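You operate a simulated robot arm through the tools that you are given. There is no shell and no other tool. Be economical: measure what you need, move in short steps, check, and stop when the job is done.

You run a simulated robot arm. Do the job below in one go: nothing can be reset, and whatever is moved stays where it is left.

Task
Mark the beige roller and the sleeve in the slide as a pair and stand them together.
Fine: one dot each with the yellow pen, pen back; both on the surface plate's empty corner; the other sleeve stays bare.

The check looks at the end state, three seconds after you hand in, the way a careful person would. Anything else that was tipped, shoved, dropped, spilled or broken makes it a failure.

Robot
A 6-joint arm with a two-finger parallel gripper, fixed in place. Base frame: the origin is at the foot of the arm, x ahead of it, y to its left, z up; the work surface is at about z = 0. Units: cm, rad, N and s.
With the tool pointing down near the work surface it reaches from about 12 to 50 cm from the base axis. Its first joint turns from -1.257 to 1.257 rad. Payload 0.65 kg.
The tool frame sits at the grasp point between the pads (the TCP): z along the fingers, y along the line on which they close. The tips reach 2.5 cm beyond it. The gripper opens to 7.6 cm. The fingers are 1.8 cm wide and 1 cm thick; the gripper's body (3.6 by 7.8 cm) begins 4.5 cm behind the TCP.
Orientation is told as [roll, pitch, yaw] about the base's x, y, z axes, in that order, counted from this pose: with the fingers straight down and closing along the base's y, the tool's x points along the base's -x, its y along +y and its z along -z.

Tools
- The arm moves only by the tool apply_moves. Its argument "targets" is a list of rows, each a list of 7 numbers: the finger opening in cm, from 0 to 7.6, then the shift along the base's x, y, z in cm, then the turn, a rotation vector about the base's x, y, z in rad. In form: [[jaw, tx, ty, tz, ax, ay, az], ...]. A call has 1 to 12 rows; each row is the pose to reach, as a shift and turn from the pose commanded when the call began. Rows are played at 5 a second. More than 5 cm and 0.15 rad between two rows, or a gripper value outside its range, and nothing of the call is played. A pose out of reach is approached as far as the arm can. The call stops where the force on the tool passes 40 N (or 10 N more than at its start, if that is more) or the arm is blocked; 0.2 s more then pass. The fingers move at their own pace (about 10.8 cm/s each) and stop on an object; they squeeze with about 45 N. The grip force told is the motor's: it shows also when the fingers shut on nothing. Time passes only in rows, and 0.2 s behind the last, so rows that repeat a pose let the fingers close. The reply holds the time, the measured pose of the TCP, the force on the tool along the base axes, the opening and the grip force, in the units named above and with some noise, and new pictures: "views" is both (left out), scene, wrist or none.
- Cameras (640 x 400 px; columns grow to the right, rows downward): "scene" is fixed at [6.42, 28.25, 39.75]; the picture's right is [-0.67, -0.75, 0.00], its down [-0.46, 0.41, -0.79] and it looks along [0.59, -0.52, -0.62] (base axes); focal length 214 px, centre (320, 200). "wrist" rides on the gripper at [5.8, 1.1, -8.1] in the tool frame; the picture's right is [-0.18, 0.98, 0.00], its down [-0.75, -0.14, -0.64] and it looks along [-0.63, -0.12, 0.77] (tool axes); focal length 243 px, centre (320, 200). There is no depth. A picture from a camera that has moved, and an enlarged one, comes with that camera's place and axes in the base frame and with its lens.
- close_up(camera, box): a new picture of the part [left, top, right, bottom] of that camera's present view, enlarged. No time passes.
- sign_off(): hands the job in; it is judged then, once.

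Go step by step. Nothing tells you positions but the pictures and the camera data: compare them with the known pose of the tool, close in by small moves and look again before you grip or let go. The budget is 120 turns and 170 pictures, counting those below and the enlarged ones. Unless the task says otherwise, let go and move clear before handing in, and close with one line.

The tools are called after "Emit:" by a JSON object that holds its "method" and its "body". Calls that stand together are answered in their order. apply_moves: Moves the arm, as the interface text tells. Its arguments: {"type":"object","properties":{"targets":{"type":"array","items":{"type":"array","items":{"type":"number"}}},"views":{"type":"string","enum":["both","scene","wrist","none"]}},"required":["targets"]} The other tools are called the same way: close_up (camera, box) takes an enlarged picture of a part of a camera's view; sign_off () hands the job in.

At the start:

```text
time_s: 0.0
eef_pos: [23.98, -1.49, 30.05]
tcp_rot: [0.001, -0.002, 0.001]
ft_force: [0.4, 0.1, -0.3]
grip_width: 7.59
finger_force: 0.0
```

scene: 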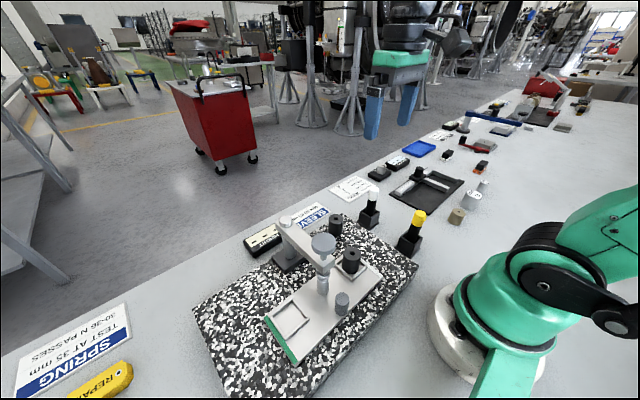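
wrist: 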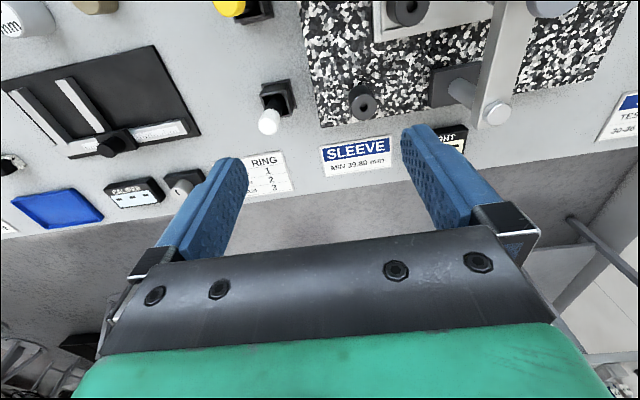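

I see a granite surface plate with a dial stand, a slide carrying a sleeve, another sleeve on the plate, two pens in holders (yellow and white caps), and a beige roller. I'll take close-ups first.

Emit:
{"method": "close_up", "body": {"camera": "scene", "box": [180, 180, 440, 390]}}

Emit:
{"method": "close_up", "body": {"camera": "scene", "box": [320, 90, 560, 250]}}

Emit:
{"method": "close_up", "body": {"camera": "wrist", "box": [200, 0, 640, 180]}}

```text
1.90 times, centred on (310, 285) of scene
camera zoom: at [6.42, 28.25, 39.75], right [-0.67, -0.75, 0.0], down [-0.46, 0.41, -0.79], along [0.59, -0.52, -0.62], focal length 408 px, centre (339, 38)
```

zoom: 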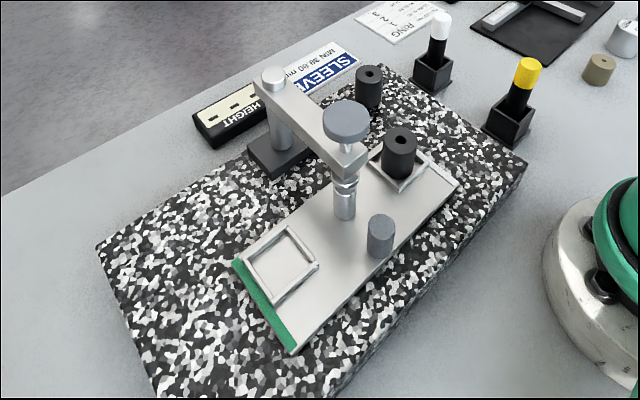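

```text
2.50 times, centred on (440, 170) of scene
camera zoom: at [6.42, 28.25, 39.75], right [-0.67, -0.75, 0.0], down [-0.46, 0.41, -0.79], along [0.59, -0.52, -0.62], focal length 536 px, centre (20, 275)
```

zoom: 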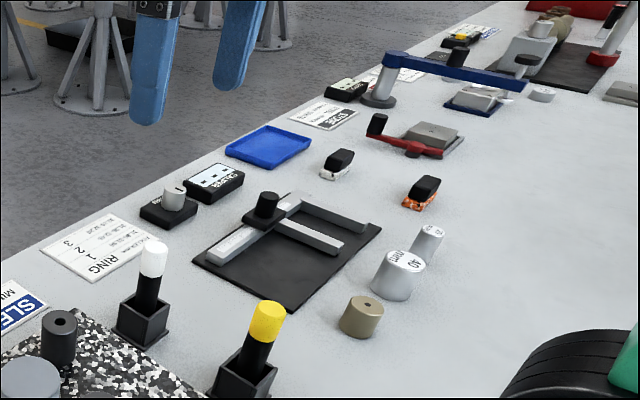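

```text
1.45 times, centred on (420, 90) of wrist
camera zoom: at [18.22, -0.41, 38.08], right [0.18, 0.98, 0.0], down [0.75, -0.14, 0.64], along [0.63, -0.12, -0.76], focal length 353 px, centre (174, 360)
```

zoom: 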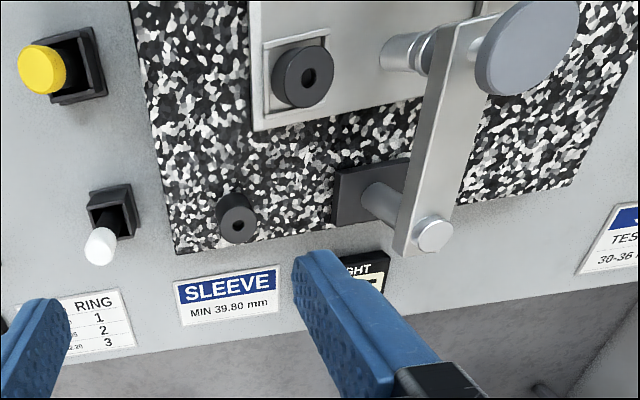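

The plate seems to span about x 12–35, y −4–33. I'll move left to see all of its corners from above.

Emit:
{"method": "apply_moves", "body": {"targets": [[7.6, -1, 4.5, 0, 0, 0, 0], [7.6, -2, 9, 0, 0, 0, 0], [7.6, -3, 13.5, 0, 0, 0, 0], [7.6, -4, 18, 0, 0, 0, 0], [7.6, -4, 18, 0, 0, 0, 0]], "views": "wrist"}}

```text
time_s: 1.2
eef_pos: [20.23, 16.62, 30.23]
tcp_rot: [-0.002, -0.002, 0.002]
ft_force: [0.1, -0.4, -0.4]
grip_width: 7.6
finger_force: 0.0
camera wrist: at [14.37, 17.69, 38.31], right [0.18, 0.98, 0.0], down [0.75, -0.14, 0.64], along [0.63, -0.12, -0.76], focal length 243 px, centre (320, 200)
```

wrist: 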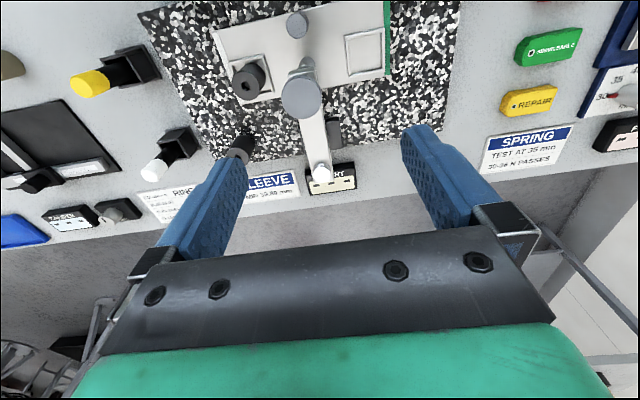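

The far-left corner of the plate (around x 30, y 28) is clear. Next I'll look at the yellow pen from above.

Emit:
{"method": "apply_moves", "body": {"targets": [[7.6, -0.6, -4.5, 0, 0, 0, 0], [7.6, -1.2, -9, 0, 0, 0, 0], [7.6, -1.8, -13.5, 0, 0, 0, 0], [7.6, -2.4, -18, -1, 0, 0, 0], [7.6, -3, -22, -3, 0, 0, 0], [7.6, -3.2, -24.6, -6, 0, 0, 0], [7.6, -3.2, -24.6, -8, 0, 0, 0], [7.6, -3.2, -24.6, -8, 0, 0, 0]]}}

```text
time_s: 3.0
eef_pos: [16.83, -7.84, 21.91]
tcp_rot: [-0.002, -0.001, 0.0]
ft_force: [0.2, -0.3, 0.4]
grip_width: 7.61
finger_force: 0.1
camera wrist: at [11.03, -6.92, 30.02], right [0.18, 0.98, 0.0], down [0.75, -0.14, 0.64], along [0.63, -0.12, -0.76], focal length 243 px, centre (320, 200)
```

scene: 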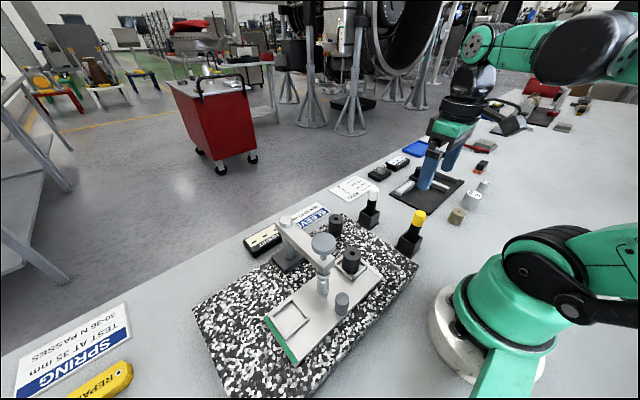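
wrist: 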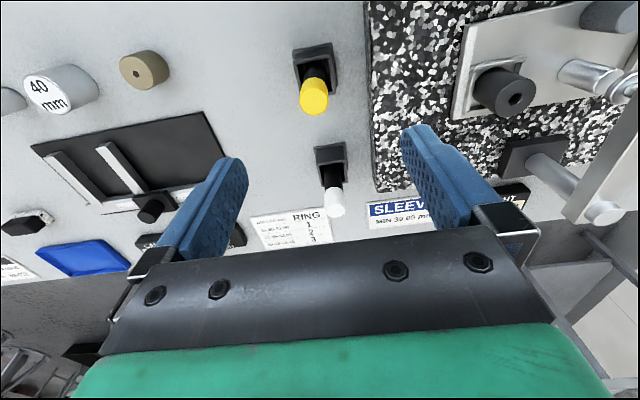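

Over the pen now. I'll zoom in on the pen and roller for detail.

Emit:
{"method": "close_up", "body": {"camera": "wrist", "box": [260, 30, 380, 130]}}

Emit:
{"method": "close_up", "body": {"camera": "scene", "box": [380, 180, 500, 270]}}

```text
4.00 times, centred on (320, 80) of wrist
camera zoom: at [11.03, -6.92, 30.02], right [0.18, 0.98, 0.0], down [0.75, -0.14, 0.64], along [0.63, -0.12, -0.76], focal length 970 px, centre (320, 680)
```

zoom: 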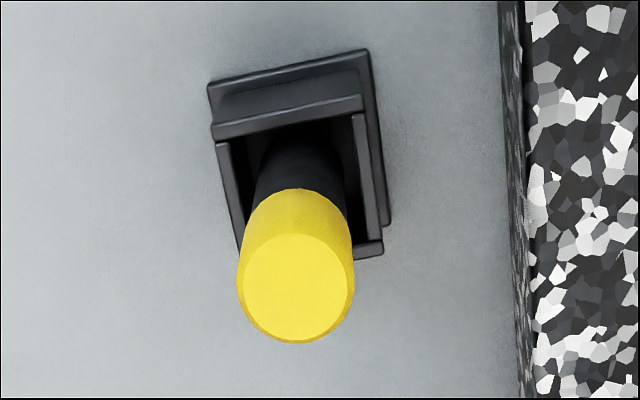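

```text
4.44 times, centred on (440, 225) of scene
camera zoom: at [6.42, 28.25, 39.75], right [-0.67, -0.75, 0.0], down [-0.46, 0.41, -0.79], along [0.59, -0.52, -0.62], focal length 953 px, centre (-213, 89)
```

zoom: 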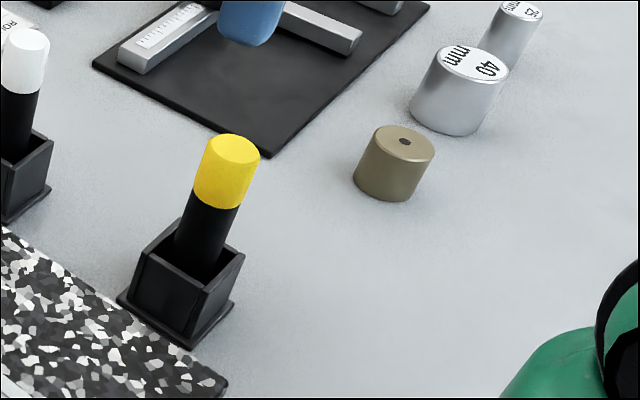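

The yellow pen stands upright at about (17.27, −8.63), with its top at z≈10.4 and the holder rim at about 3.2. I'll align above it.

Emit:
{"method": "apply_moves", "body": {"targets": [[7.6, 0.42, -0.78, -3, 0, 0, 0], [7.6, 0.42, -0.78, -6, 0, 0, 0], [7.6, 0.42, -0.78, -8, 0, 0, 0], [7.6, 0.42, -0.78, -8, 0, 0, 0]]}}

```text
time_s: 4.0
eef_pos: [17.27, -8.85, 13.94]
tcp_rot: [0.0, -0.002, 0.001]
ft_force: [-0.6, 0.5, 0.2]
grip_width: 7.59
finger_force: 0.2
camera wrist: at [11.57, -7.77, 21.96], right [0.18, 0.98, 0.0], down [0.75, -0.14, 0.64], along [0.63, -0.12, -0.76], focal length 243 px, centre (320, 200)
```

scene: 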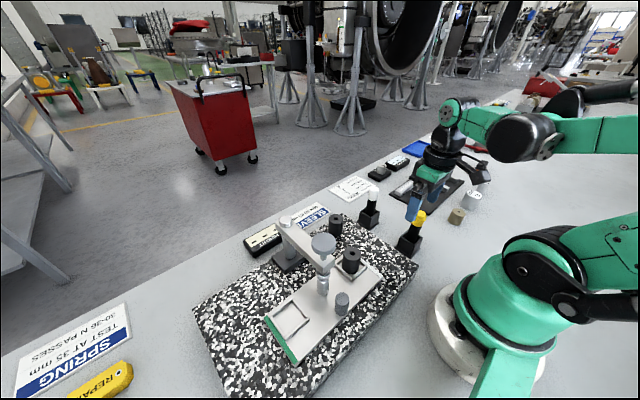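
wrist: 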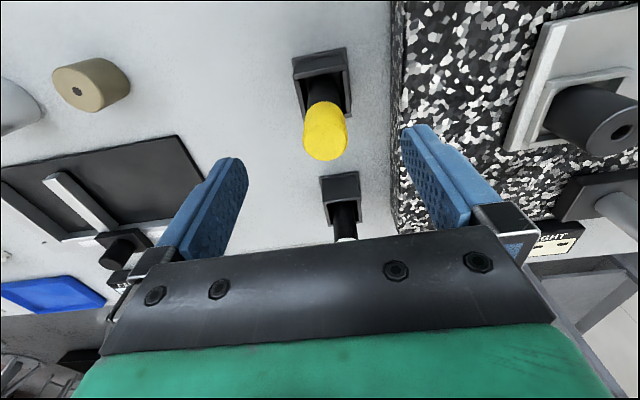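

The pen is centred between the fingers. Descending to grip the body at z≈7.

Emit:
{"method": "apply_moves", "body": {"targets": [[7.6, -0.08, 0.22, -2, 0, 0, 0], [7.6, -0.08, 0.22, -4, 0, 0, 0], [7.6, -0.08, 0.22, -6, 0, 0, 0], [7.6, -0.08, 0.22, -6.9, 0, 0, 0], [7.6, -0.08, 0.22, -6.9, 0, 0, 0]]}}

```text
time_s: 5.2
eef_pos: [17.14, -8.67, 7.1]
tcp_rot: [0.001, -0.002, 0.001]
ft_force: [-0.3, -0.1, 0.0]
grip_width: 7.57
finger_force: 0.1
camera wrist: at [11.34, -7.63, 15.1], right [0.18, 0.98, 0.0], down [0.75, -0.14, 0.64], along [0.63, -0.12, -0.76], focal length 243 px, centre (320, 200)
```

scene: 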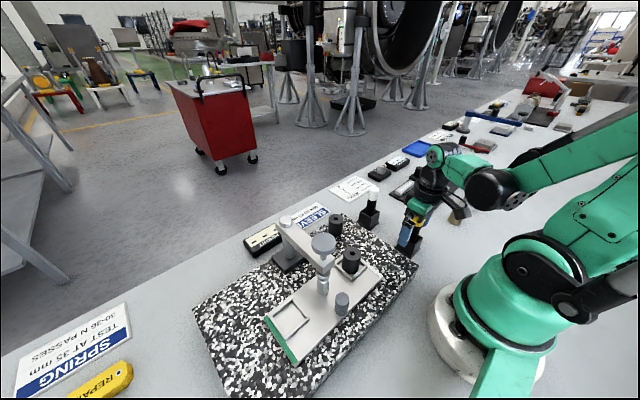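
wrist: 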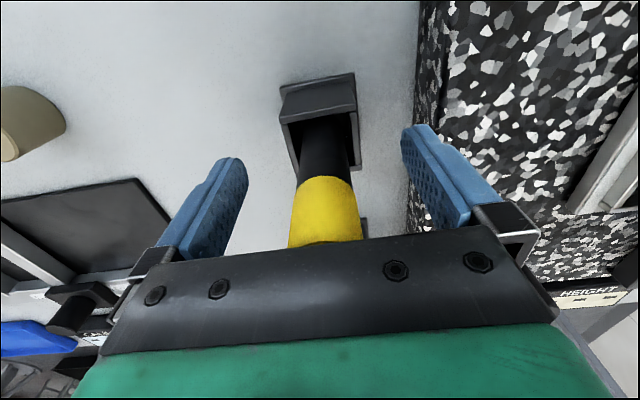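

The pen is right at the grasp point. Closing on it and lifting straight up.

Emit:
{"method": "apply_moves", "body": {"targets": [[4, 0, 0, 0, 0, 0, 0], [0, 0, 0, 0, 0, 0, 0], [0, 0, 0, 0, 0, 0, 0], [0, 0, 0, 0, 0, 0, 0]], "views": "wrist"}}

Emit:
{"method": "apply_moves", "body": {"targets": [[0, 0, 0, 1, 0, 0, 0], [0, 0, 0, 2.5, 0, 0, 0], [0, 0, 0, 5, 0, 0, 0], [0, 0, 0, 8, 0, 0, 0], [0, 0, 0, 11, 0, 0, 0], [0, 0, 0, 11, 0, 0, 0]]}}

```text
time_s: 6.2
eef_pos: [17.23, -8.62, 7.12]
tcp_rot: [0.0, -0.001, 0.002]
ft_force: [0.5, 0.0, -0.4]
grip_width: 2.11
finger_force: 38.8
camera wrist: at [11.34, -7.63, 15.11], right [0.18, 0.98, 0.0], down [0.75, -0.14, 0.64], along [0.63, -0.12, -0.76], focal length 243 px, centre (320, 200)
```

wrist: 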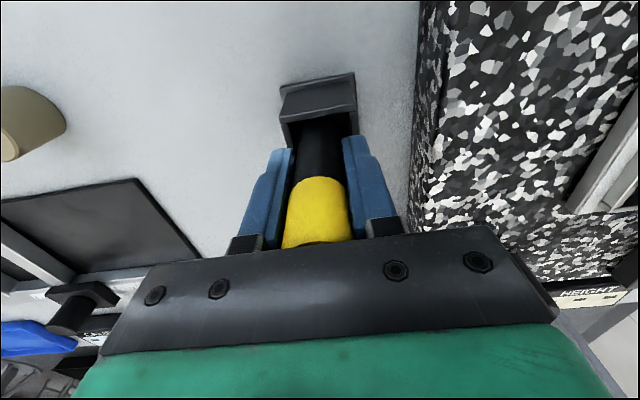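

```text
time_s: 7.6
eef_pos: [17.12, -8.58, 18.26]
tcp_rot: [0.0, -0.003, 0.002]
ft_force: [0.5, 0.6, 0.2]
grip_width: 2.17
finger_force: 38.5
camera wrist: at [11.28, -7.54, 26.28], right [0.18, 0.98, 0.0], down [0.75, -0.14, 0.64], along [0.63, -0.12, -0.76], focal length 243 px, centre (320, 200)
```

scene: 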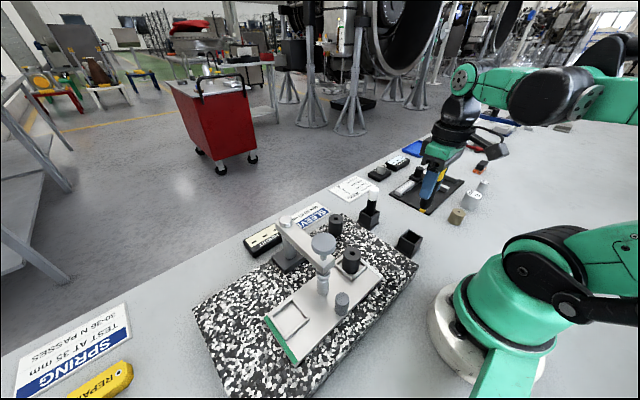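
wrist: 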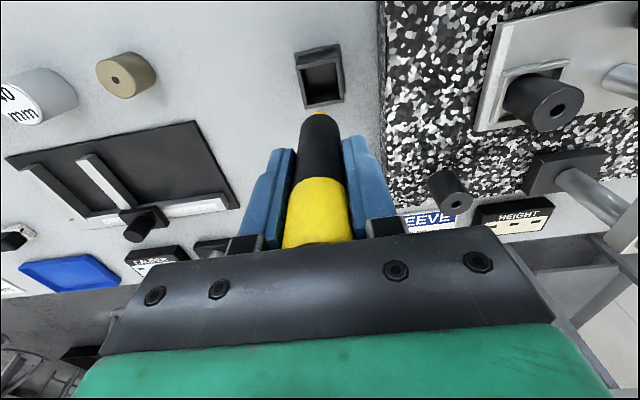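

The pen came out with a yellow nib at its lower end. I'll zoom in to measure the nib height.

Emit:
{"method": "close_up", "body": {"camera": "wrist", "box": [270, 40, 370, 190]}}

Emit:
{"method": "close_up", "body": {"camera": "scene", "box": [390, 150, 490, 260]}}

Emit:
{"method": "close_up", "body": {"camera": "wrist", "box": [420, 40, 640, 200]}}

```text
2.67 times, centred on (320, 115) of wrist
camera zoom: at [11.28, -7.54, 26.28], right [0.18, 0.98, 0.0], down [0.75, -0.14, 0.64], along [0.63, -0.12, -0.76], focal length 647 px, centre (320, 427)
```

zoom: 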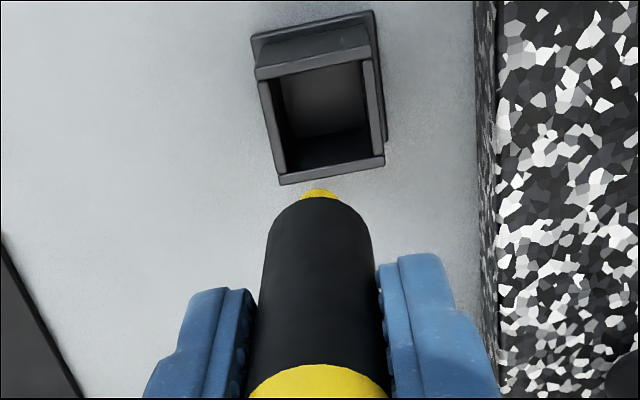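

```text
3.64 times, centred on (440, 205) of scene
camera zoom: at [6.42, 28.25, 39.75], right [-0.67, -0.75, 0.0], down [-0.46, 0.41, -0.79], along [0.59, -0.52, -0.62], focal length 780 px, centre (-116, 182)
```

zoom: 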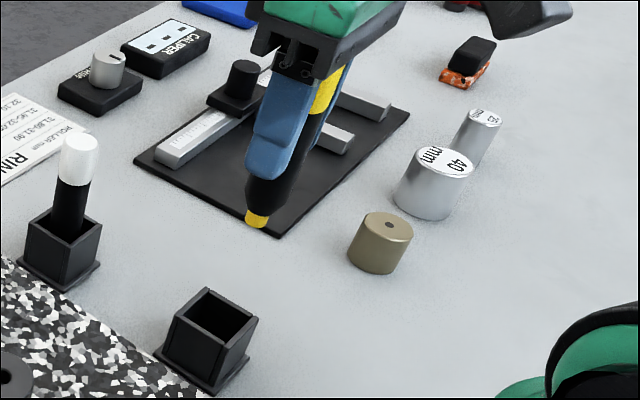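

```text
2.50 times, centred on (530, 120) of wrist
camera zoom: at [11.28, -7.54, 26.28], right [0.18, 0.98, 0.0], down [0.75, -0.14, 0.64], along [0.63, -0.12, -0.76], focal length 606 px, centre (-205, 400)
```

zoom: 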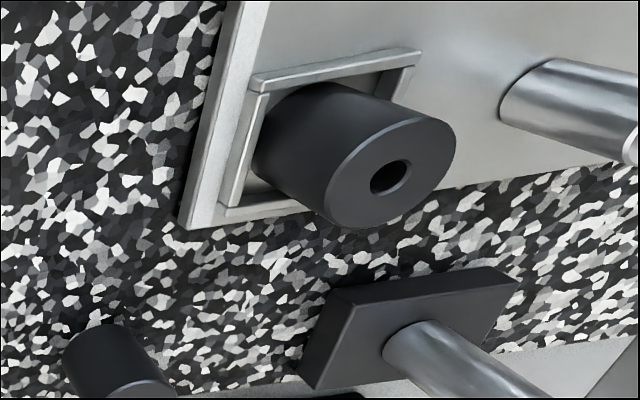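

The nib is about 6.9 cm below the TCP. The roller's hole is at about (13.8, −26.7, 2.9) and the slide sleeve's hole at about (20.5, 8.2, 8.8). I'll hover the nib over the roller's rim.

Emit:
{"method": "apply_moves", "body": {"targets": [[0, -0.8, -4.3, 0, 0, 0, 0], [0, -1.6, -8.6, -0.5, 0, 0, 0], [0, -2.5, -12.9, -2, 0, 0, 0], [0, -3.35, -17.1, -4, 0, 0, 0], [0, -3.35, -17.1, -6, 0, 0, 0], [0, -3.35, -17.1, -6, 0, 0, 0]]}}

Emit:
{"method": "close_up", "body": {"camera": "wrist", "box": [260, 40, 380, 190]}}

Emit:
{"method": "close_up", "body": {"camera": "scene", "box": [420, 160, 500, 240]}}

```text
time_s: 9.0
eef_pos: [13.74, -25.53, 12.04]
tcp_rot: [-0.001, -0.003, 0.003]
ft_force: [0.2, -1.0, -0.3]
grip_width: 2.14
finger_force: 37.8
camera wrist: at [8.01, -24.48, 20.16], right [0.18, 0.98, 0.0], down [0.75, -0.14, 0.64], along [0.63, -0.12, -0.76], focal length 243 px, centre (320, 200)
```

scene: 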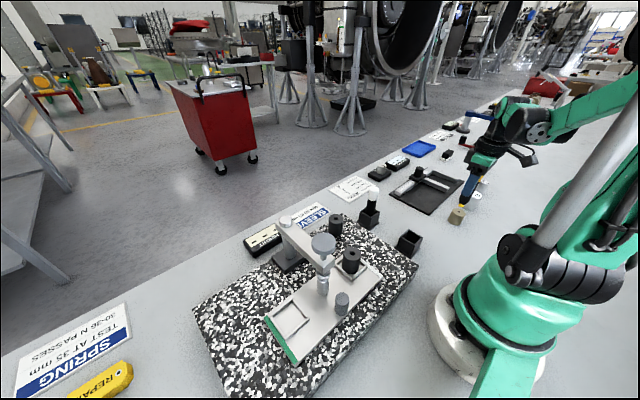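
wrist: 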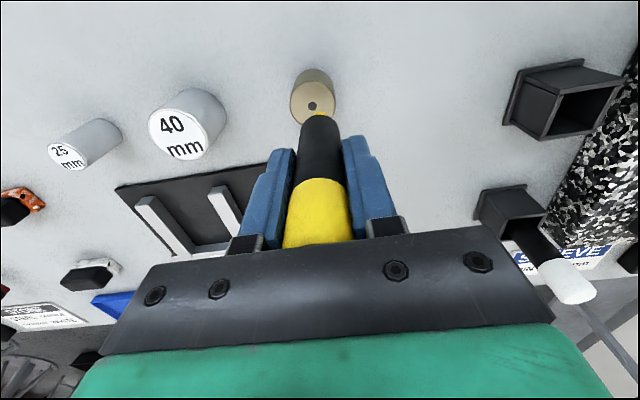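

```text
2.67 times, centred on (320, 115) of wrist
camera zoom: at [8.01, -24.48, 20.16], right [0.18, 0.98, 0.0], down [0.75, -0.14, 0.64], along [0.63, -0.12, -0.76], focal length 647 px, centre (320, 427)
```

zoom: 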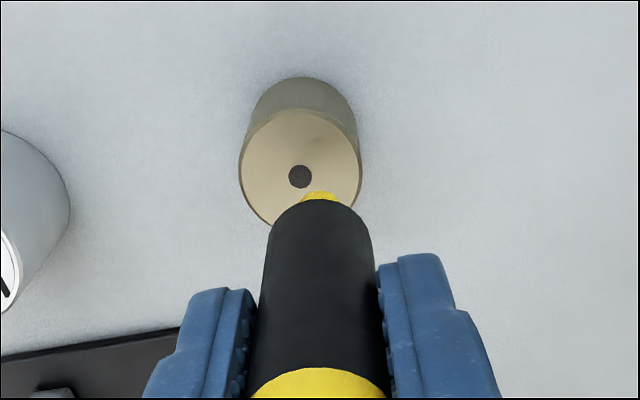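

```text
5.00 times, centred on (460, 200) of scene
camera zoom: at [6.42, 28.25, 39.75], right [-0.67, -0.75, 0.0], down [-0.46, 0.41, -0.79], along [0.59, -0.52, -0.62], focal length 1072 px, centre (-380, 200)
```

zoom: 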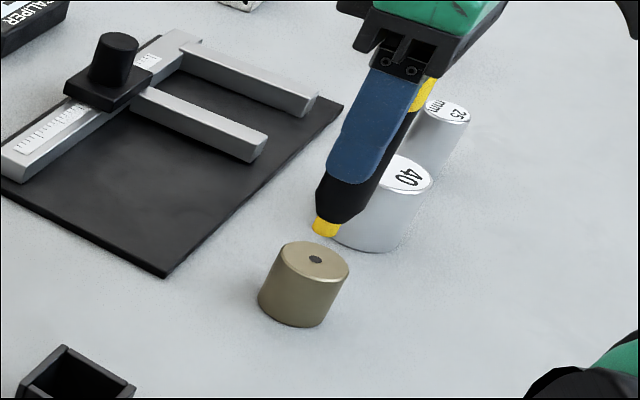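

The nib is about 2.1 cm above the roller, 0.6 cm from the hole. I'll shift it 0.35 cm outward and lower it carefully.

Emit:
{"method": "apply_moves", "body": {"targets": [[0, 0, 0.35, -0.7, 0, 0, 0], [0, 0, 0.35, -1.4, 0, 0, 0], [0, 0, 0.35, -1.9, 0, 0, 0], [0, 0, 0.35, -1.9, 0, 0, 0]], "views": "none"}}

Emit:
{"method": "close_up", "body": {"camera": "scene", "box": [440, 180, 480, 230]}}

Emit:
{"method": "close_up", "body": {"camera": "wrist", "box": [270, 50, 370, 150]}}

```text
time_s: 10.0
eef_pos: [13.76, -25.28, 10.28]
tcp_rot: [0.0, -0.002, 0.002]
ft_force: [-0.3, 0.9, 0.0]
grip_width: 2.14
finger_force: 39.0
```

```text
8.00 times, centred on (460, 205) of scene
camera zoom: at [6.42, 28.25, 39.75], right [-0.67, -0.75, 0.0], down [-0.46, 0.41, -0.79], along [0.59, -0.52, -0.62], focal length 1716 px, centre (-800, 160)
```

zoom: 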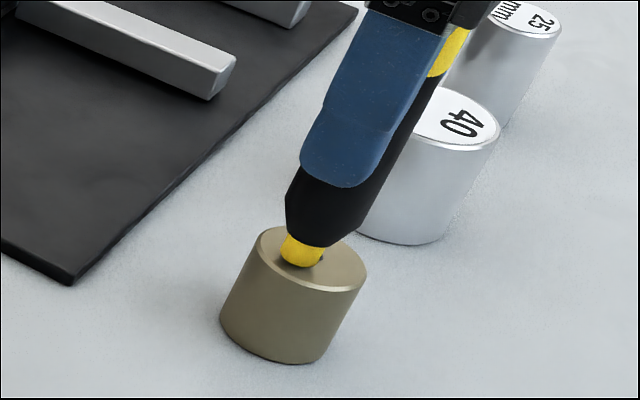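

```text
4.00 times, centred on (320, 100) of wrist
camera zoom: at [8.03, -24.25, 18.29], right [0.18, 0.98, 0.0], down [0.75, -0.14, 0.64], along [0.63, -0.12, -0.76], focal length 970 px, centre (320, 600)
```

zoom: 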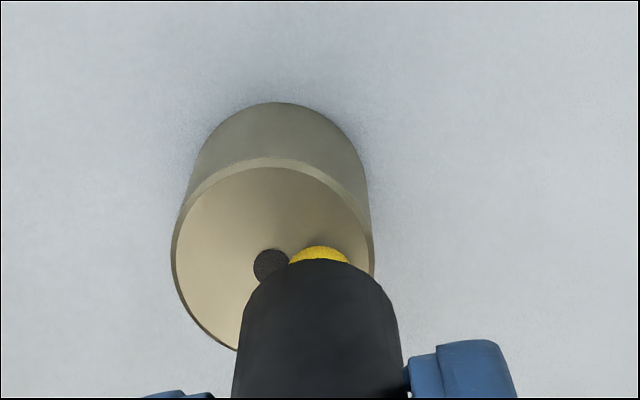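

The nib is about 0.25 cm above the top face and clear of the hole. I'll lower it gently for contact.

Emit:
{"method": "apply_moves", "body": {"targets": [[0, 0, 0.1, -0.1, 0, 0, 0], [0, 0, 0.1, -0.2, 0, 0, 0], [0, 0, 0.1, -0.2, 0, 0, 0]], "views": "none"}}

Emit:
{"method": "close_up", "body": {"camera": "scene", "box": [440, 180, 480, 230]}}

```text
time_s: 10.8
eef_pos: [13.85, -25.25, 10.04]
tcp_rot: [0.0, -0.001, 0.002]
ft_force: [-0.4, 0.2, 0.5]
grip_width: 2.15
finger_force: 37.9
```

```text
8.00 times, centred on (460, 205) of scene
camera zoom: at [6.42, 28.25, 39.75], right [-0.67, -0.75, 0.0], down [-0.46, 0.41, -0.79], along [0.59, -0.52, -0.62], focal length 1716 px, centre (-800, 160)
```

zoom: 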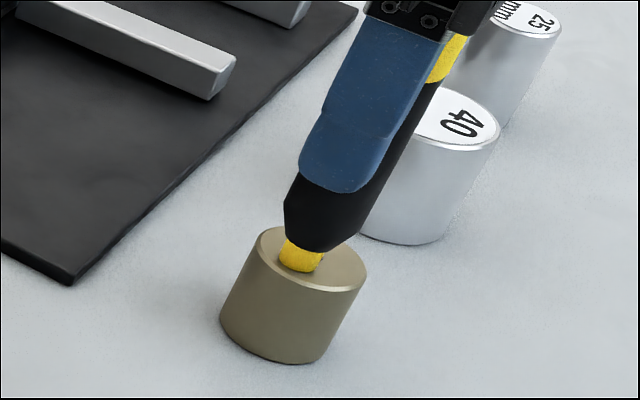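

Very near contact, though the force is still within noise. I'll go down another 0.1 cm.

Emit:
{"method": "apply_moves", "body": {"targets": [[0, 0, 0, -0.1, 0, 0, 0], [0, 0, 0, -0.1, 0, 0, 0]], "views": "none"}}

```text
time_s: 11.4
eef_pos: [13.83, -25.22, 9.94]
tcp_rot: [0.002, -0.004, 0.003]
ft_force: [-0.7, 4.2, 34.6]
grip_width: 2.12
finger_force: 38.2
```

That was firm contact, so I'm lifting off and checking the dot.

Emit:
{"method": "apply_moves", "body": {"targets": [[0, 0, 0, 0.3, 0, 0, 0], [0, 0, 0, 2.5, 0, 0, 0], [0, 0, 0, 6, 0, 0, 0], [0, 0, 0, 8, 0, 0, 0], [0, 0, 0, 8, 0, 0, 0]], "views": "none"}}

Emit:
{"method": "close_up", "body": {"camera": "scene", "box": [430, 180, 490, 230]}}

Emit:
{"method": "close_up", "body": {"camera": "wrist", "box": [250, 30, 390, 180]}}

```text
time_s: 12.6
eef_pos: [13.66, -25.41, 17.74]
tcp_rot: [-0.002, -0.001, 0.001]
ft_force: [-0.4, 0.3, 0.4]
grip_width: 2.13
finger_force: 38.5
```

```text
8.00 times, centred on (460, 205) of scene
camera zoom: at [6.42, 28.25, 39.75], right [-0.67, -0.75, 0.0], down [-0.46, 0.41, -0.79], along [0.59, -0.52, -0.62], focal length 1716 px, centre (-800, 160)
```

zoom: 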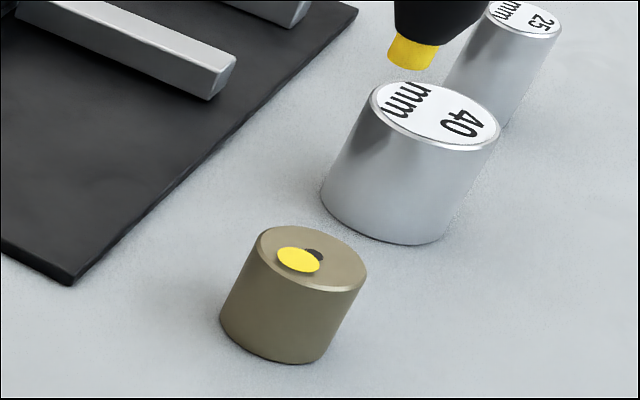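

```text
2.67 times, centred on (320, 105) of wrist
camera zoom: at [7.92, -24.34, 25.89], right [0.18, 0.98, 0.0], down [0.75, -0.14, 0.64], along [0.63, -0.12, -0.76], focal length 647 px, centre (320, 453)
```

zoom: 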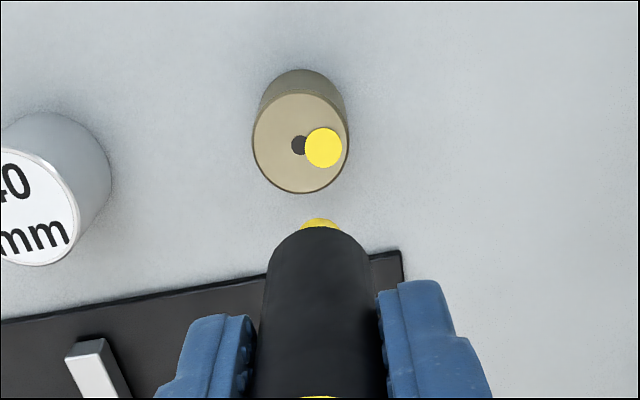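

Clean dot on the roller. Now over to the sleeve in the slide, hovering above its −y rim.

Emit:
{"method": "apply_moves", "body": {"targets": [[0, 0.8, 4, 2, 0, 0, 0], [0, 1.6, 8, 3, 0, 0, 0], [0, 2.4, 12.2, 3, 0, 0, 0], [0, 3.2, 16.4, 3, 0, 0, 0], [0, 4.1, 20.6, 3, 0, 0, 0], [0, 5, 24.6, 3, 0, 0, 0], [0, 6, 28.6, 3, 0, 0, 0], [0, 6.85, 32.5, 2, 0, 0, 0], [0, 6.85, 32.5, 1, 0, 0, 0], [0, 6.85, 32.5, 1, 0, 0, 0]]}}

Emit:
{"method": "close_up", "body": {"camera": "wrist", "box": [250, 40, 410, 180]}}

Emit:
{"method": "close_up", "body": {"camera": "scene", "box": [300, 200, 400, 300]}}

```text
time_s: 14.8
eef_pos: [20.64, 7.49, 19.0]
tcp_rot: [0.0, -0.002, 0.001]
ft_force: [-0.5, -0.3, 0.3]
grip_width: 2.15
finger_force: 38.1
camera wrist: at [14.84, 8.45, 26.99], right [0.18, 0.98, 0.0], down [0.75, -0.14, 0.64], along [0.63, -0.12, -0.76], focal length 243 px, centre (320, 200)
```

scene: 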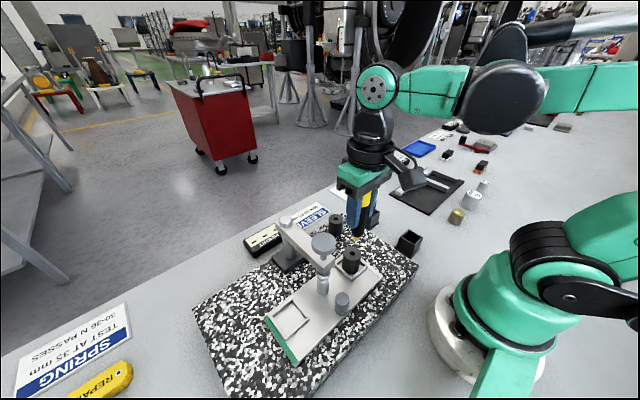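
wrist: 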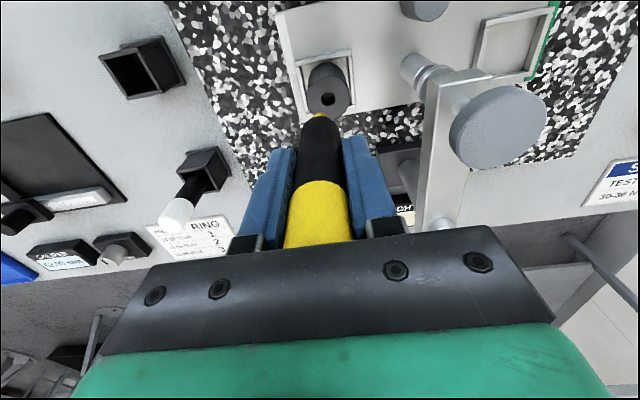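

```text
2.86 times, centred on (330, 110) of wrist
camera zoom: at [14.84, 8.45, 26.99], right [0.18, 0.98, 0.0], down [0.75, -0.14, 0.64], along [0.63, -0.12, -0.76], focal length 693 px, centre (291, 457)
```

zoom: 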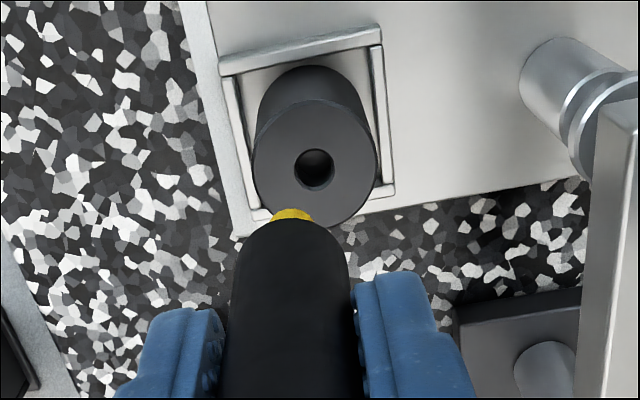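

```text
4.00 times, centred on (350, 250) of scene
camera zoom: at [6.42, 28.25, 39.75], right [-0.67, -0.75, 0.0], down [-0.46, 0.41, -0.79], along [0.59, -0.52, -0.62], focal length 858 px, centre (200, 0)
```

zoom: 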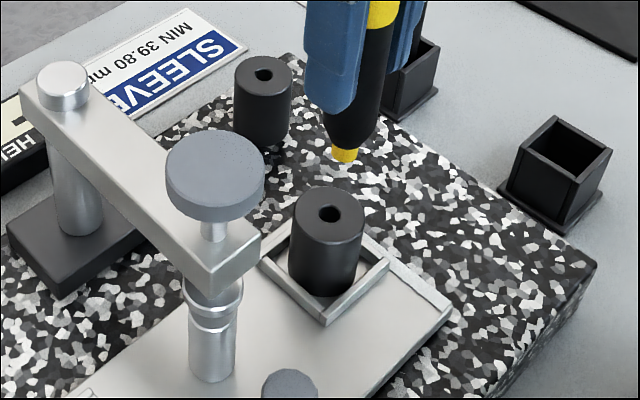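

The sleeve's hole is at about (20.68, 7.95), top at z≈8.5. I'll shift the nib to the middle of the −y rim and lower it close.

Emit:
{"method": "apply_moves", "body": {"targets": [[0, 0, -0.5, -1, 0, 0, 0], [0, 0, -0.5, -2, 0, 0, 0], [0, 0, -0.5, -2.8, 0, 0, 0], [0, 0, -0.5, -2.8, 0, 0, 0]], "views": "none"}}

Emit:
{"method": "close_up", "body": {"camera": "wrist", "box": [250, 40, 410, 180]}}

Emit:
{"method": "close_up", "body": {"camera": "scene", "box": [325, 220, 385, 280]}}

```text
time_s: 15.8
eef_pos: [20.68, 6.96, 16.06]
tcp_rot: [-0.001, -0.002, 0.003]
ft_force: [-0.6, 0.0, -0.1]
grip_width: 2.14
finger_force: 38.0
```

```text
2.86 times, centred on (330, 110) of wrist
camera zoom: at [14.87, 7.9, 24.12], right [0.18, 0.98, 0.0], down [0.75, -0.14, 0.64], along [0.63, -0.12, -0.76], focal length 693 px, centre (291, 457)
```

zoom: 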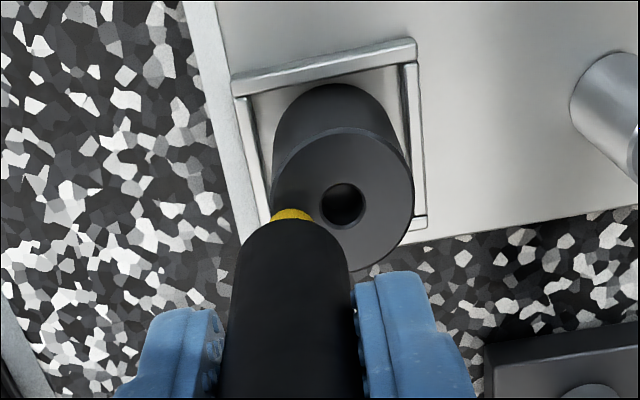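

```text
6.67 times, centred on (355, 250) of scene
camera zoom: at [6.42, 28.25, 39.75], right [-0.67, -0.75, 0.0], down [-0.46, 0.41, -0.79], along [0.59, -0.52, -0.62], focal length 1430 px, centre (87, -133)
```

zoom: 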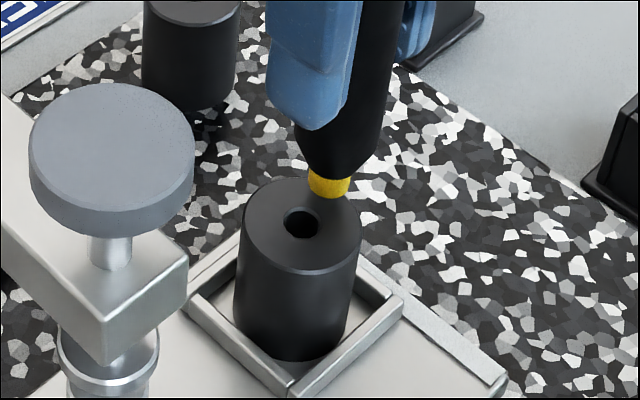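

The alignment looks right. Lowering in small steps until contact.

Emit:
{"method": "apply_moves", "body": {"targets": [[0, 0, 0, -0.2, 0, 0, 0], [0, 0, 0, -0.3, 0, 0, 0], [0, 0, 0, -0.3, 0, 0, 0]], "views": "none"}}

Emit:
{"method": "close_up", "body": {"camera": "scene", "box": [325, 220, 385, 280]}}

```text
time_s: 16.6
eef_pos: [20.61, 6.82, 15.71]
tcp_rot: [0.0, -0.002, 0.001]
ft_force: [0.0, 0.5, 0.2]
grip_width: 2.15
finger_force: 38.8
```

```text
6.67 times, centred on (355, 250) of scene
camera zoom: at [6.42, 28.25, 39.75], right [-0.67, -0.75, 0.0], down [-0.46, 0.41, -0.79], along [0.59, -0.52, -0.62], focal length 1430 px, centre (87, -133)
```

zoom: 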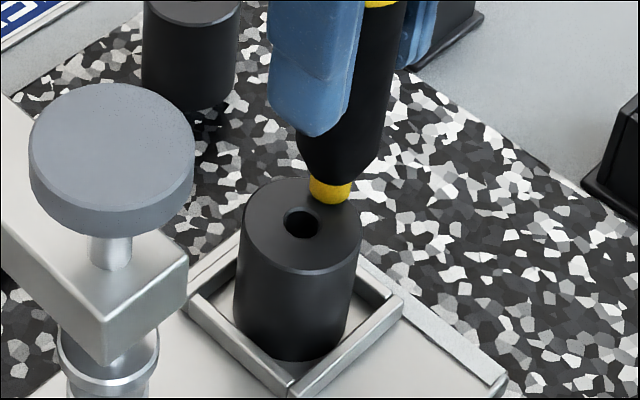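

Almost touching. Stepping down 0.05–0.1 cm at a time.

Emit:
{"method": "apply_moves", "body": {"targets": [[0, 0, 0, -0.06, 0, 0, 0], [0, 0, 0, -0.06, 0, 0, 0]], "views": "none"}}

```text
time_s: 17.2
eef_pos: [20.58, 6.79, 15.74]
tcp_rot: [0.002, -0.003, 0.002]
ft_force: [-0.1, 0.6, 0.2]
grip_width: 2.12
finger_force: 38.4
```

Emit:
{"method": "apply_moves", "body": {"targets": [[0, 0, 0, -0.06, 0, 0, 0], [0, 0, 0, -0.06, 0, 0, 0]], "views": "none"}}

```text
time_s: 17.8
eef_pos: [20.72, 6.78, 15.73]
tcp_rot: [0.001, -0.003, 0.003]
ft_force: [0.7, -0.1, -0.7]
grip_width: 2.12
finger_force: 38.8
```

Still no contact force, so I'll continue down.

Emit:
{"method": "apply_moves", "body": {"targets": [[0, 0, 0, -0.06, 0, 0, 0], [0, 0, 0, -0.06, 0, 0, 0]], "views": "none"}}

Emit:
{"method": "close_up", "body": {"camera": "scene", "box": [335, 225, 375, 255]}}

```text
time_s: 18.4
eef_pos: [20.55, 6.72, 15.82]
tcp_rot: [-0.001, -0.005, 0.003]
ft_force: [-0.2, 0.2, -0.5]
grip_width: 2.16
finger_force: 37.8
```

```text
13.33 times, centred on (355, 240) of scene
camera zoom: at [6.42, 28.25, 39.75], right [-0.67, -0.75, 0.0], down [-0.46, 0.41, -0.79], along [0.59, -0.52, -0.62], focal length 2860 px, centre (-147, -333)
```

zoom: 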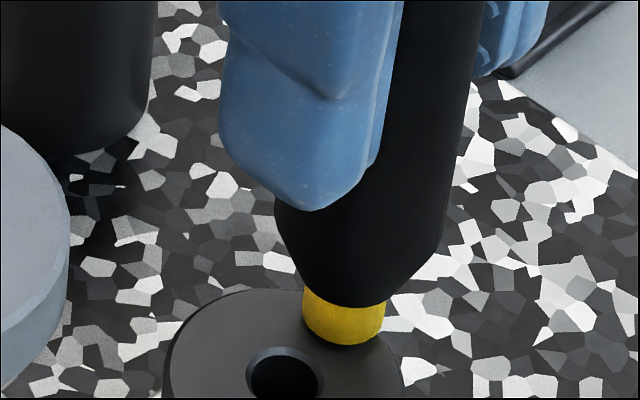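

Emit:
{"method": "apply_moves", "body": {"targets": [[0, 0, 0, -0.05, 0, 0, 0], [0, 0, 0, -0.1, 0, 0, 0], [0, 0, 0, -0.1, 0, 0, 0]], "views": "none"}}

Emit:
{"method": "close_up", "body": {"camera": "scene", "box": [335, 225, 375, 255]}}

```text
time_s: 19.2
eef_pos: [20.62, 6.68, 15.58]
tcp_rot: [-0.001, -0.002, 0.001]
ft_force: [-0.1, 0.1, -0.3]
grip_width: 2.12
finger_force: 38.6
```

```text
13.33 times, centred on (355, 240) of scene
camera zoom: at [6.42, 28.25, 39.75], right [-0.67, -0.75, 0.0], down [-0.46, 0.41, -0.79], along [0.59, -0.52, -0.62], focal length 2860 px, centre (-147, -333)
```

zoom: 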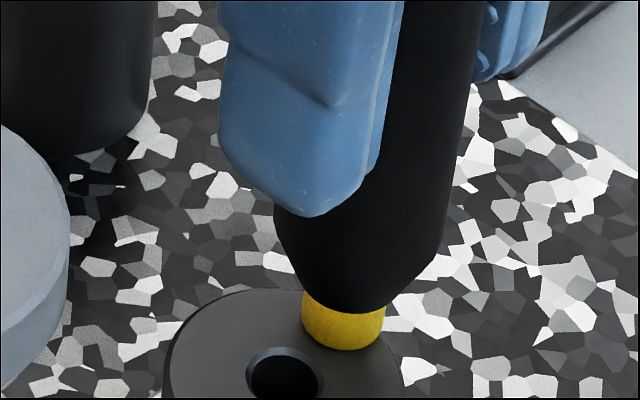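

The moves are about 0.08 cm per step, and there's no contact yet. I'll nudge +0.15 in y toward the centre of the rim and go down 0.1.

Emit:
{"method": "apply_moves", "body": {"targets": [[0, 0, 0.15, 0, 0, 0, 0], [0, 0, 0.15, -0.05, 0, 0, 0], [0, 0, 0.15, -0.1, 0, 0, 0], [0, 0, 0.15, -0.1, 0, 0, 0]], "views": "none"}}

Emit:
{"method": "close_up", "body": {"camera": "scene", "box": [335, 225, 375, 255]}}

```text
time_s: 20.2
eef_pos: [20.65, 6.81, 15.48]
tcp_rot: [0.0, -0.001, 0.001]
ft_force: [0.2, 0.1, 26.9]
grip_width: 2.14
finger_force: 37.8
```

```text
13.33 times, centred on (355, 240) of scene
camera zoom: at [6.41, 28.25, 39.75], right [-0.67, -0.75, 0.0], down [-0.46, 0.41, -0.79], along [0.59, -0.52, -0.62], focal length 2860 px, centre (-147, -333)
```

zoom: 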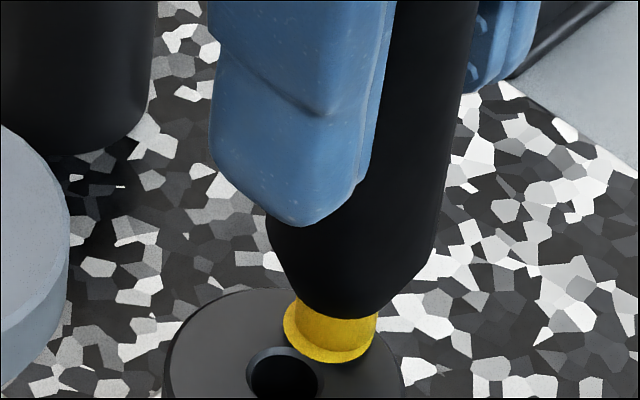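

Contact, and a yellow dot is showing under the nib. Lifting straight up.

Emit:
{"method": "apply_moves", "body": {"targets": [[0, 0, 0, 0.4, 0, 0, 0], [0, 0, 0, 2.5, 0, 0, 0], [0, 0, 0, 5, 0, 0, 0], [0, 0, 0, 5, 0, 0, 0]], "views": "none"}}

Emit:
{"method": "close_up", "body": {"camera": "scene", "box": [300, 200, 400, 280]}}

Emit:
{"method": "close_up", "body": {"camera": "wrist", "box": [260, 30, 380, 180]}}

```text
time_s: 21.2
eef_pos: [20.68, 6.95, 20.56]
tcp_rot: [0.0, 0.0, 0.003]
ft_force: [0.3, 0.4, -0.4]
grip_width: 2.11
finger_force: 38.8
```

```text
5.00 times, centred on (350, 240) of scene
camera zoom: at [6.42, 28.25, 39.75], right [-0.67, -0.75, 0.0], down [-0.46, 0.41, -0.79], along [0.59, -0.52, -0.62], focal length 1072 px, centre (170, 0)
```

zoom: 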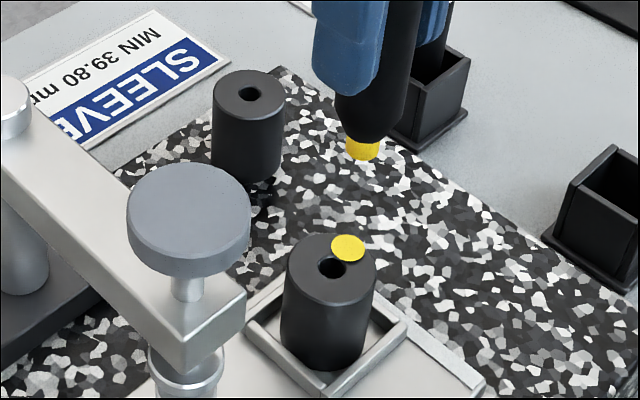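

```text
2.67 times, centred on (320, 105) of wrist
camera zoom: at [14.93, 8.03, 28.59], right [0.18, 0.98, 0.0], down [0.75, -0.14, 0.64], along [0.63, -0.12, -0.76], focal length 647 px, centre (320, 453)
```

zoom: 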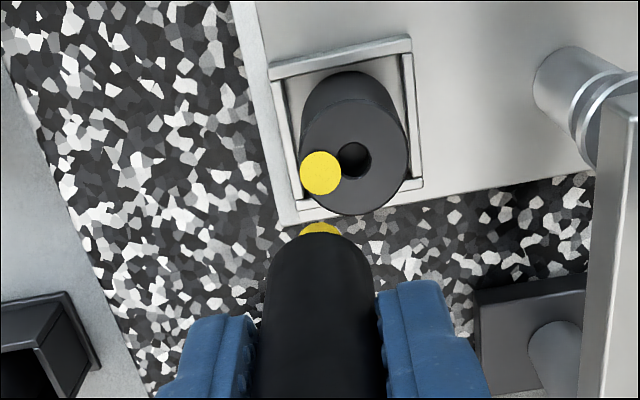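

Both dots are good. Now taking the pen back, hovering above its holder.

Emit:
{"method": "apply_moves", "body": {"targets": [[0, -0.9, -4, 0, 0, 0, 0], [0, -1.8, -8, 0, 0, 0, 0], [0, -2.7, -12, 0, 0, 0, 0], [0, -3.5, -15.55, 0, 0, 0, 0], [0, -3.5, -15.55, -4, 0, 0, 0], [0, -3.5, -15.55, -8, 0, 0, 0], [0, -3.5, -15.55, -8, 0, 0, 0]], "views": "none"}}

Emit:
{"method": "close_up", "body": {"camera": "scene", "box": [370, 190, 450, 270]}}

Emit:
{"method": "close_up", "body": {"camera": "wrist", "box": [260, 30, 380, 180]}}

```text
time_s: 22.8
eef_pos: [17.23, -8.64, 12.22]
tcp_rot: [-0.001, -0.001, -0.001]
ft_force: [0.2, -0.6, 0.0]
grip_width: 2.11
finger_force: 37.8
```

```text
5.00 times, centred on (410, 230) of scene
camera zoom: at [6.42, 28.25, 39.75], right [-0.67, -0.75, 0.0], down [-0.46, 0.41, -0.79], along [0.59, -0.52, -0.62], focal length 1072 px, centre (-130, 50)
```

zoom: 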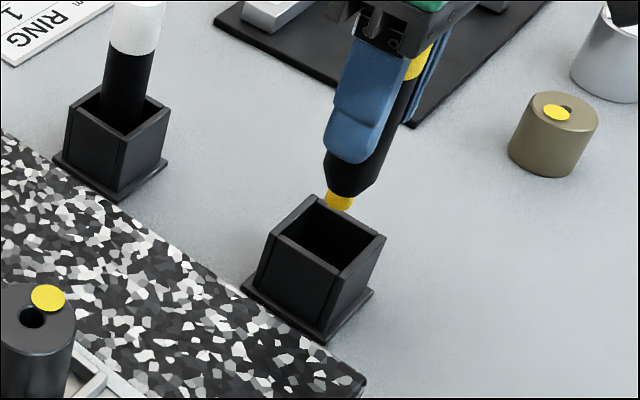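

```text
2.67 times, centred on (320, 105) of wrist
camera zoom: at [11.37, -7.67, 20.28], right [0.18, 0.98, 0.0], down [0.75, -0.14, 0.64], along [0.63, -0.12, -0.76], focal length 647 px, centre (320, 453)
```

zoom: 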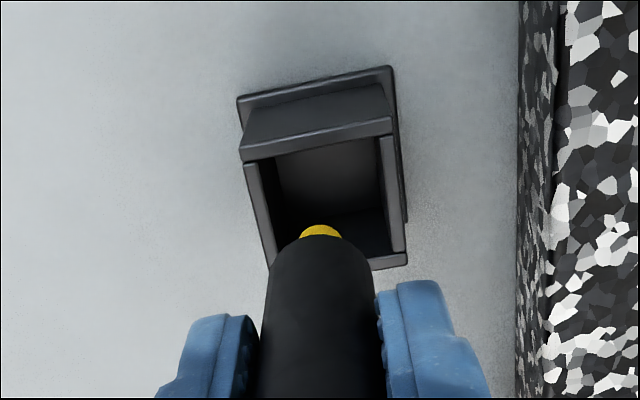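

The holder centre computes to (17.2, −8.6), matching the pen. Lowering it in.

Emit:
{"method": "apply_moves", "body": {"targets": [[0, 0, 0, -1.5, 0, 0, 0], [0, 0, 0, -3, 0, 0, 0], [0, 0, 0, -4.2, 0, 0, 0], [0, 0, 0, -4.9, 0, 0, 0], [0, 0, 0, -4.9, 0, 0, 0]]}}

```text
time_s: 24.0
eef_pos: [17.18, -8.64, 7.39]
tcp_rot: [0.0, 0.0, 0.002]
ft_force: [0.3, -0.3, 0.6]
grip_width: 2.14
finger_force: 38.0
camera wrist: at [11.39, -7.6, 15.59], right [0.18, 0.98, 0.0], down [0.75, -0.14, 0.64], along [0.63, -0.12, -0.76], focal length 243 px, centre (320, 200)
```

scene: 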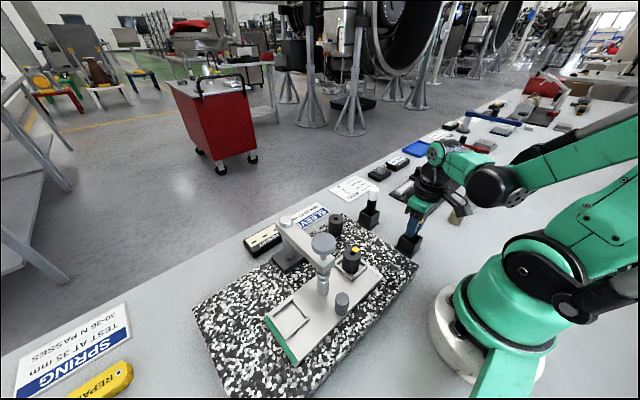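
wrist: 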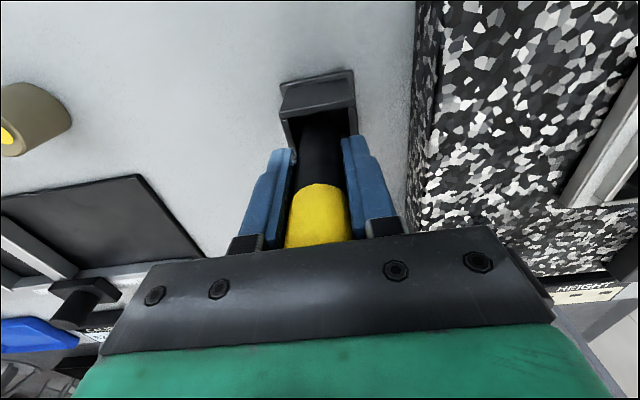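

The pen is in the holder, about 0.3 cm above its seat. I'll lower the rest, release and rise.

Emit:
{"method": "apply_moves", "body": {"targets": [[0, 0, 0, -0.12, 0, 0, 0], [0, 0, 0, -0.22, 0, 0, 0], [0, 0, 0, -0.22, 0, 0, 0]], "views": "none"}}

Emit:
{"method": "apply_moves", "body": {"targets": [[3, 0, 0, 0, 0, 0, 0], [5, 0, 0, 0, 0, 0, 0], [7.6, 0, 0, 0, 0, 0, 0], [7.6, 0, 0, 0, 0, 0, 0], [7.6, 0, 0, 3, 0, 0, 0], [7.6, 0, 0, 7, 0, 0, 0], [7.6, 0, 0, 11, 0, 0, 0], [7.6, 0, 0, 13, 0, 0, 0]]}}

```text
time_s: 24.8
eef_pos: [17.19, -8.69, 7.21]
tcp_rot: [0.0, -0.002, 0.001]
ft_force: [1.4, -0.5, 0.3]
grip_width: 2.11
finger_force: 37.6
```

```text
time_s: 26.6
eef_pos: [17.32, -8.7, 20.22]
tcp_rot: [0.0, -0.002, 0.002]
ft_force: [-0.7, 0.3, -0.3]
grip_width: 7.63
finger_force: 0.1
camera wrist: at [11.45, -7.65, 28.36], right [0.18, 0.98, 0.0], down [0.75, -0.14, 0.64], along [0.63, -0.12, -0.76], focal length 243 px, centre (320, 200)
```

scene: 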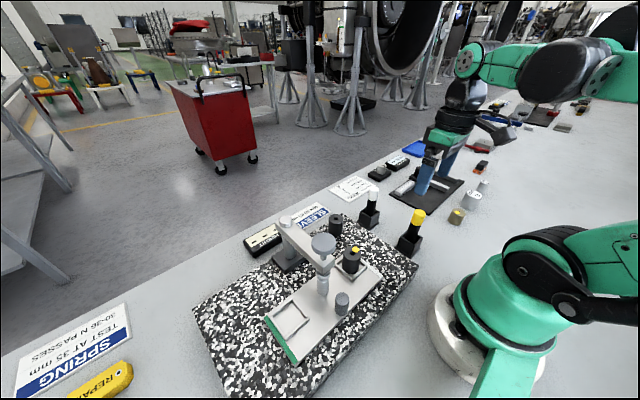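
wrist: 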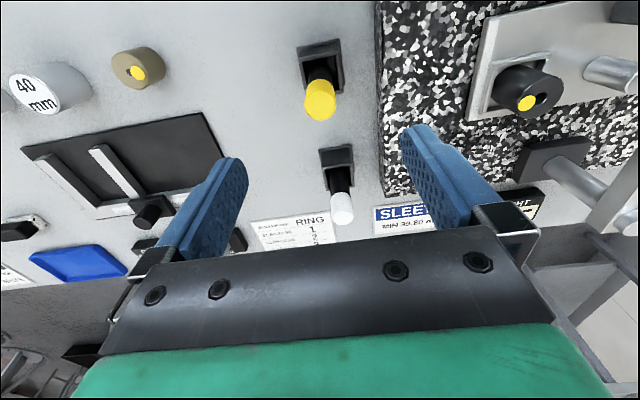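

The pen is back in its holder. Next I'll pick up the roller, approaching with a 5.5 cm opening to stay clear of the 40 mm gauge.

Emit:
{"method": "apply_moves", "body": {"targets": [[5.5, -0.9, -4.3, 0, 0, 0, 0], [5.5, -1.8, -8.7, -1, 0, 0, 0], [5.5, -2.7, -13, -3, 0, 0, 0], [5.5, -3.55, -17.45, -5, 0, 0, 0], [5.5, -3.55, -17.45, -9, 0, 0, 0], [5.5, -3.55, -17.45, -12, 0, 0, 0], [5.5, -3.55, -17.45, -12, 0, 0, 0]]}}

```text
time_s: 28.2
eef_pos: [13.9, -26.12, 8.05]
tcp_rot: [-0.001, 0.0, 0.002]
ft_force: [0.2, -0.4, 0.8]
grip_width: 5.51
finger_force: 0.1
camera wrist: at [8.05, -25.07, 16.19], right [0.18, 0.98, 0.0], down [0.75, -0.14, 0.64], along [0.63, -0.12, -0.76], focal length 243 px, centre (320, 200)
```

scene: 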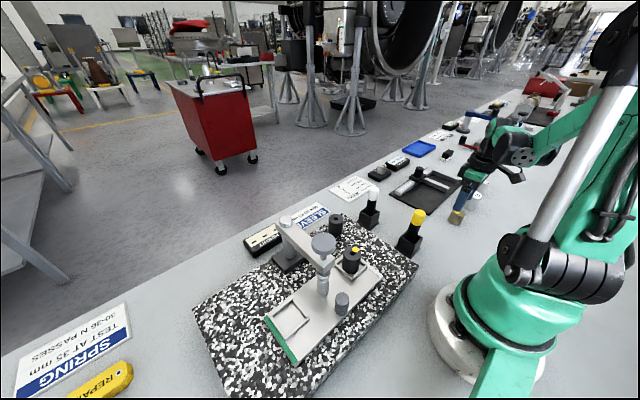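
wrist: 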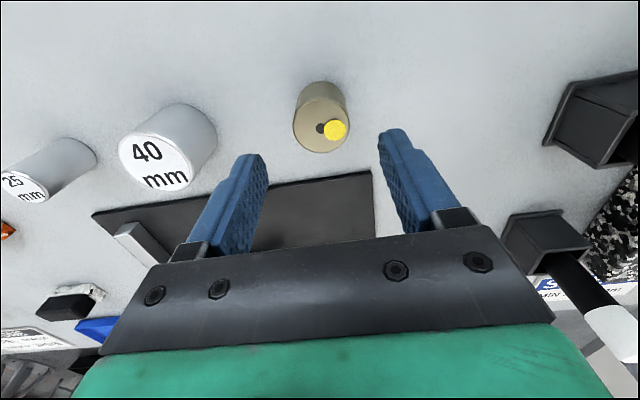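

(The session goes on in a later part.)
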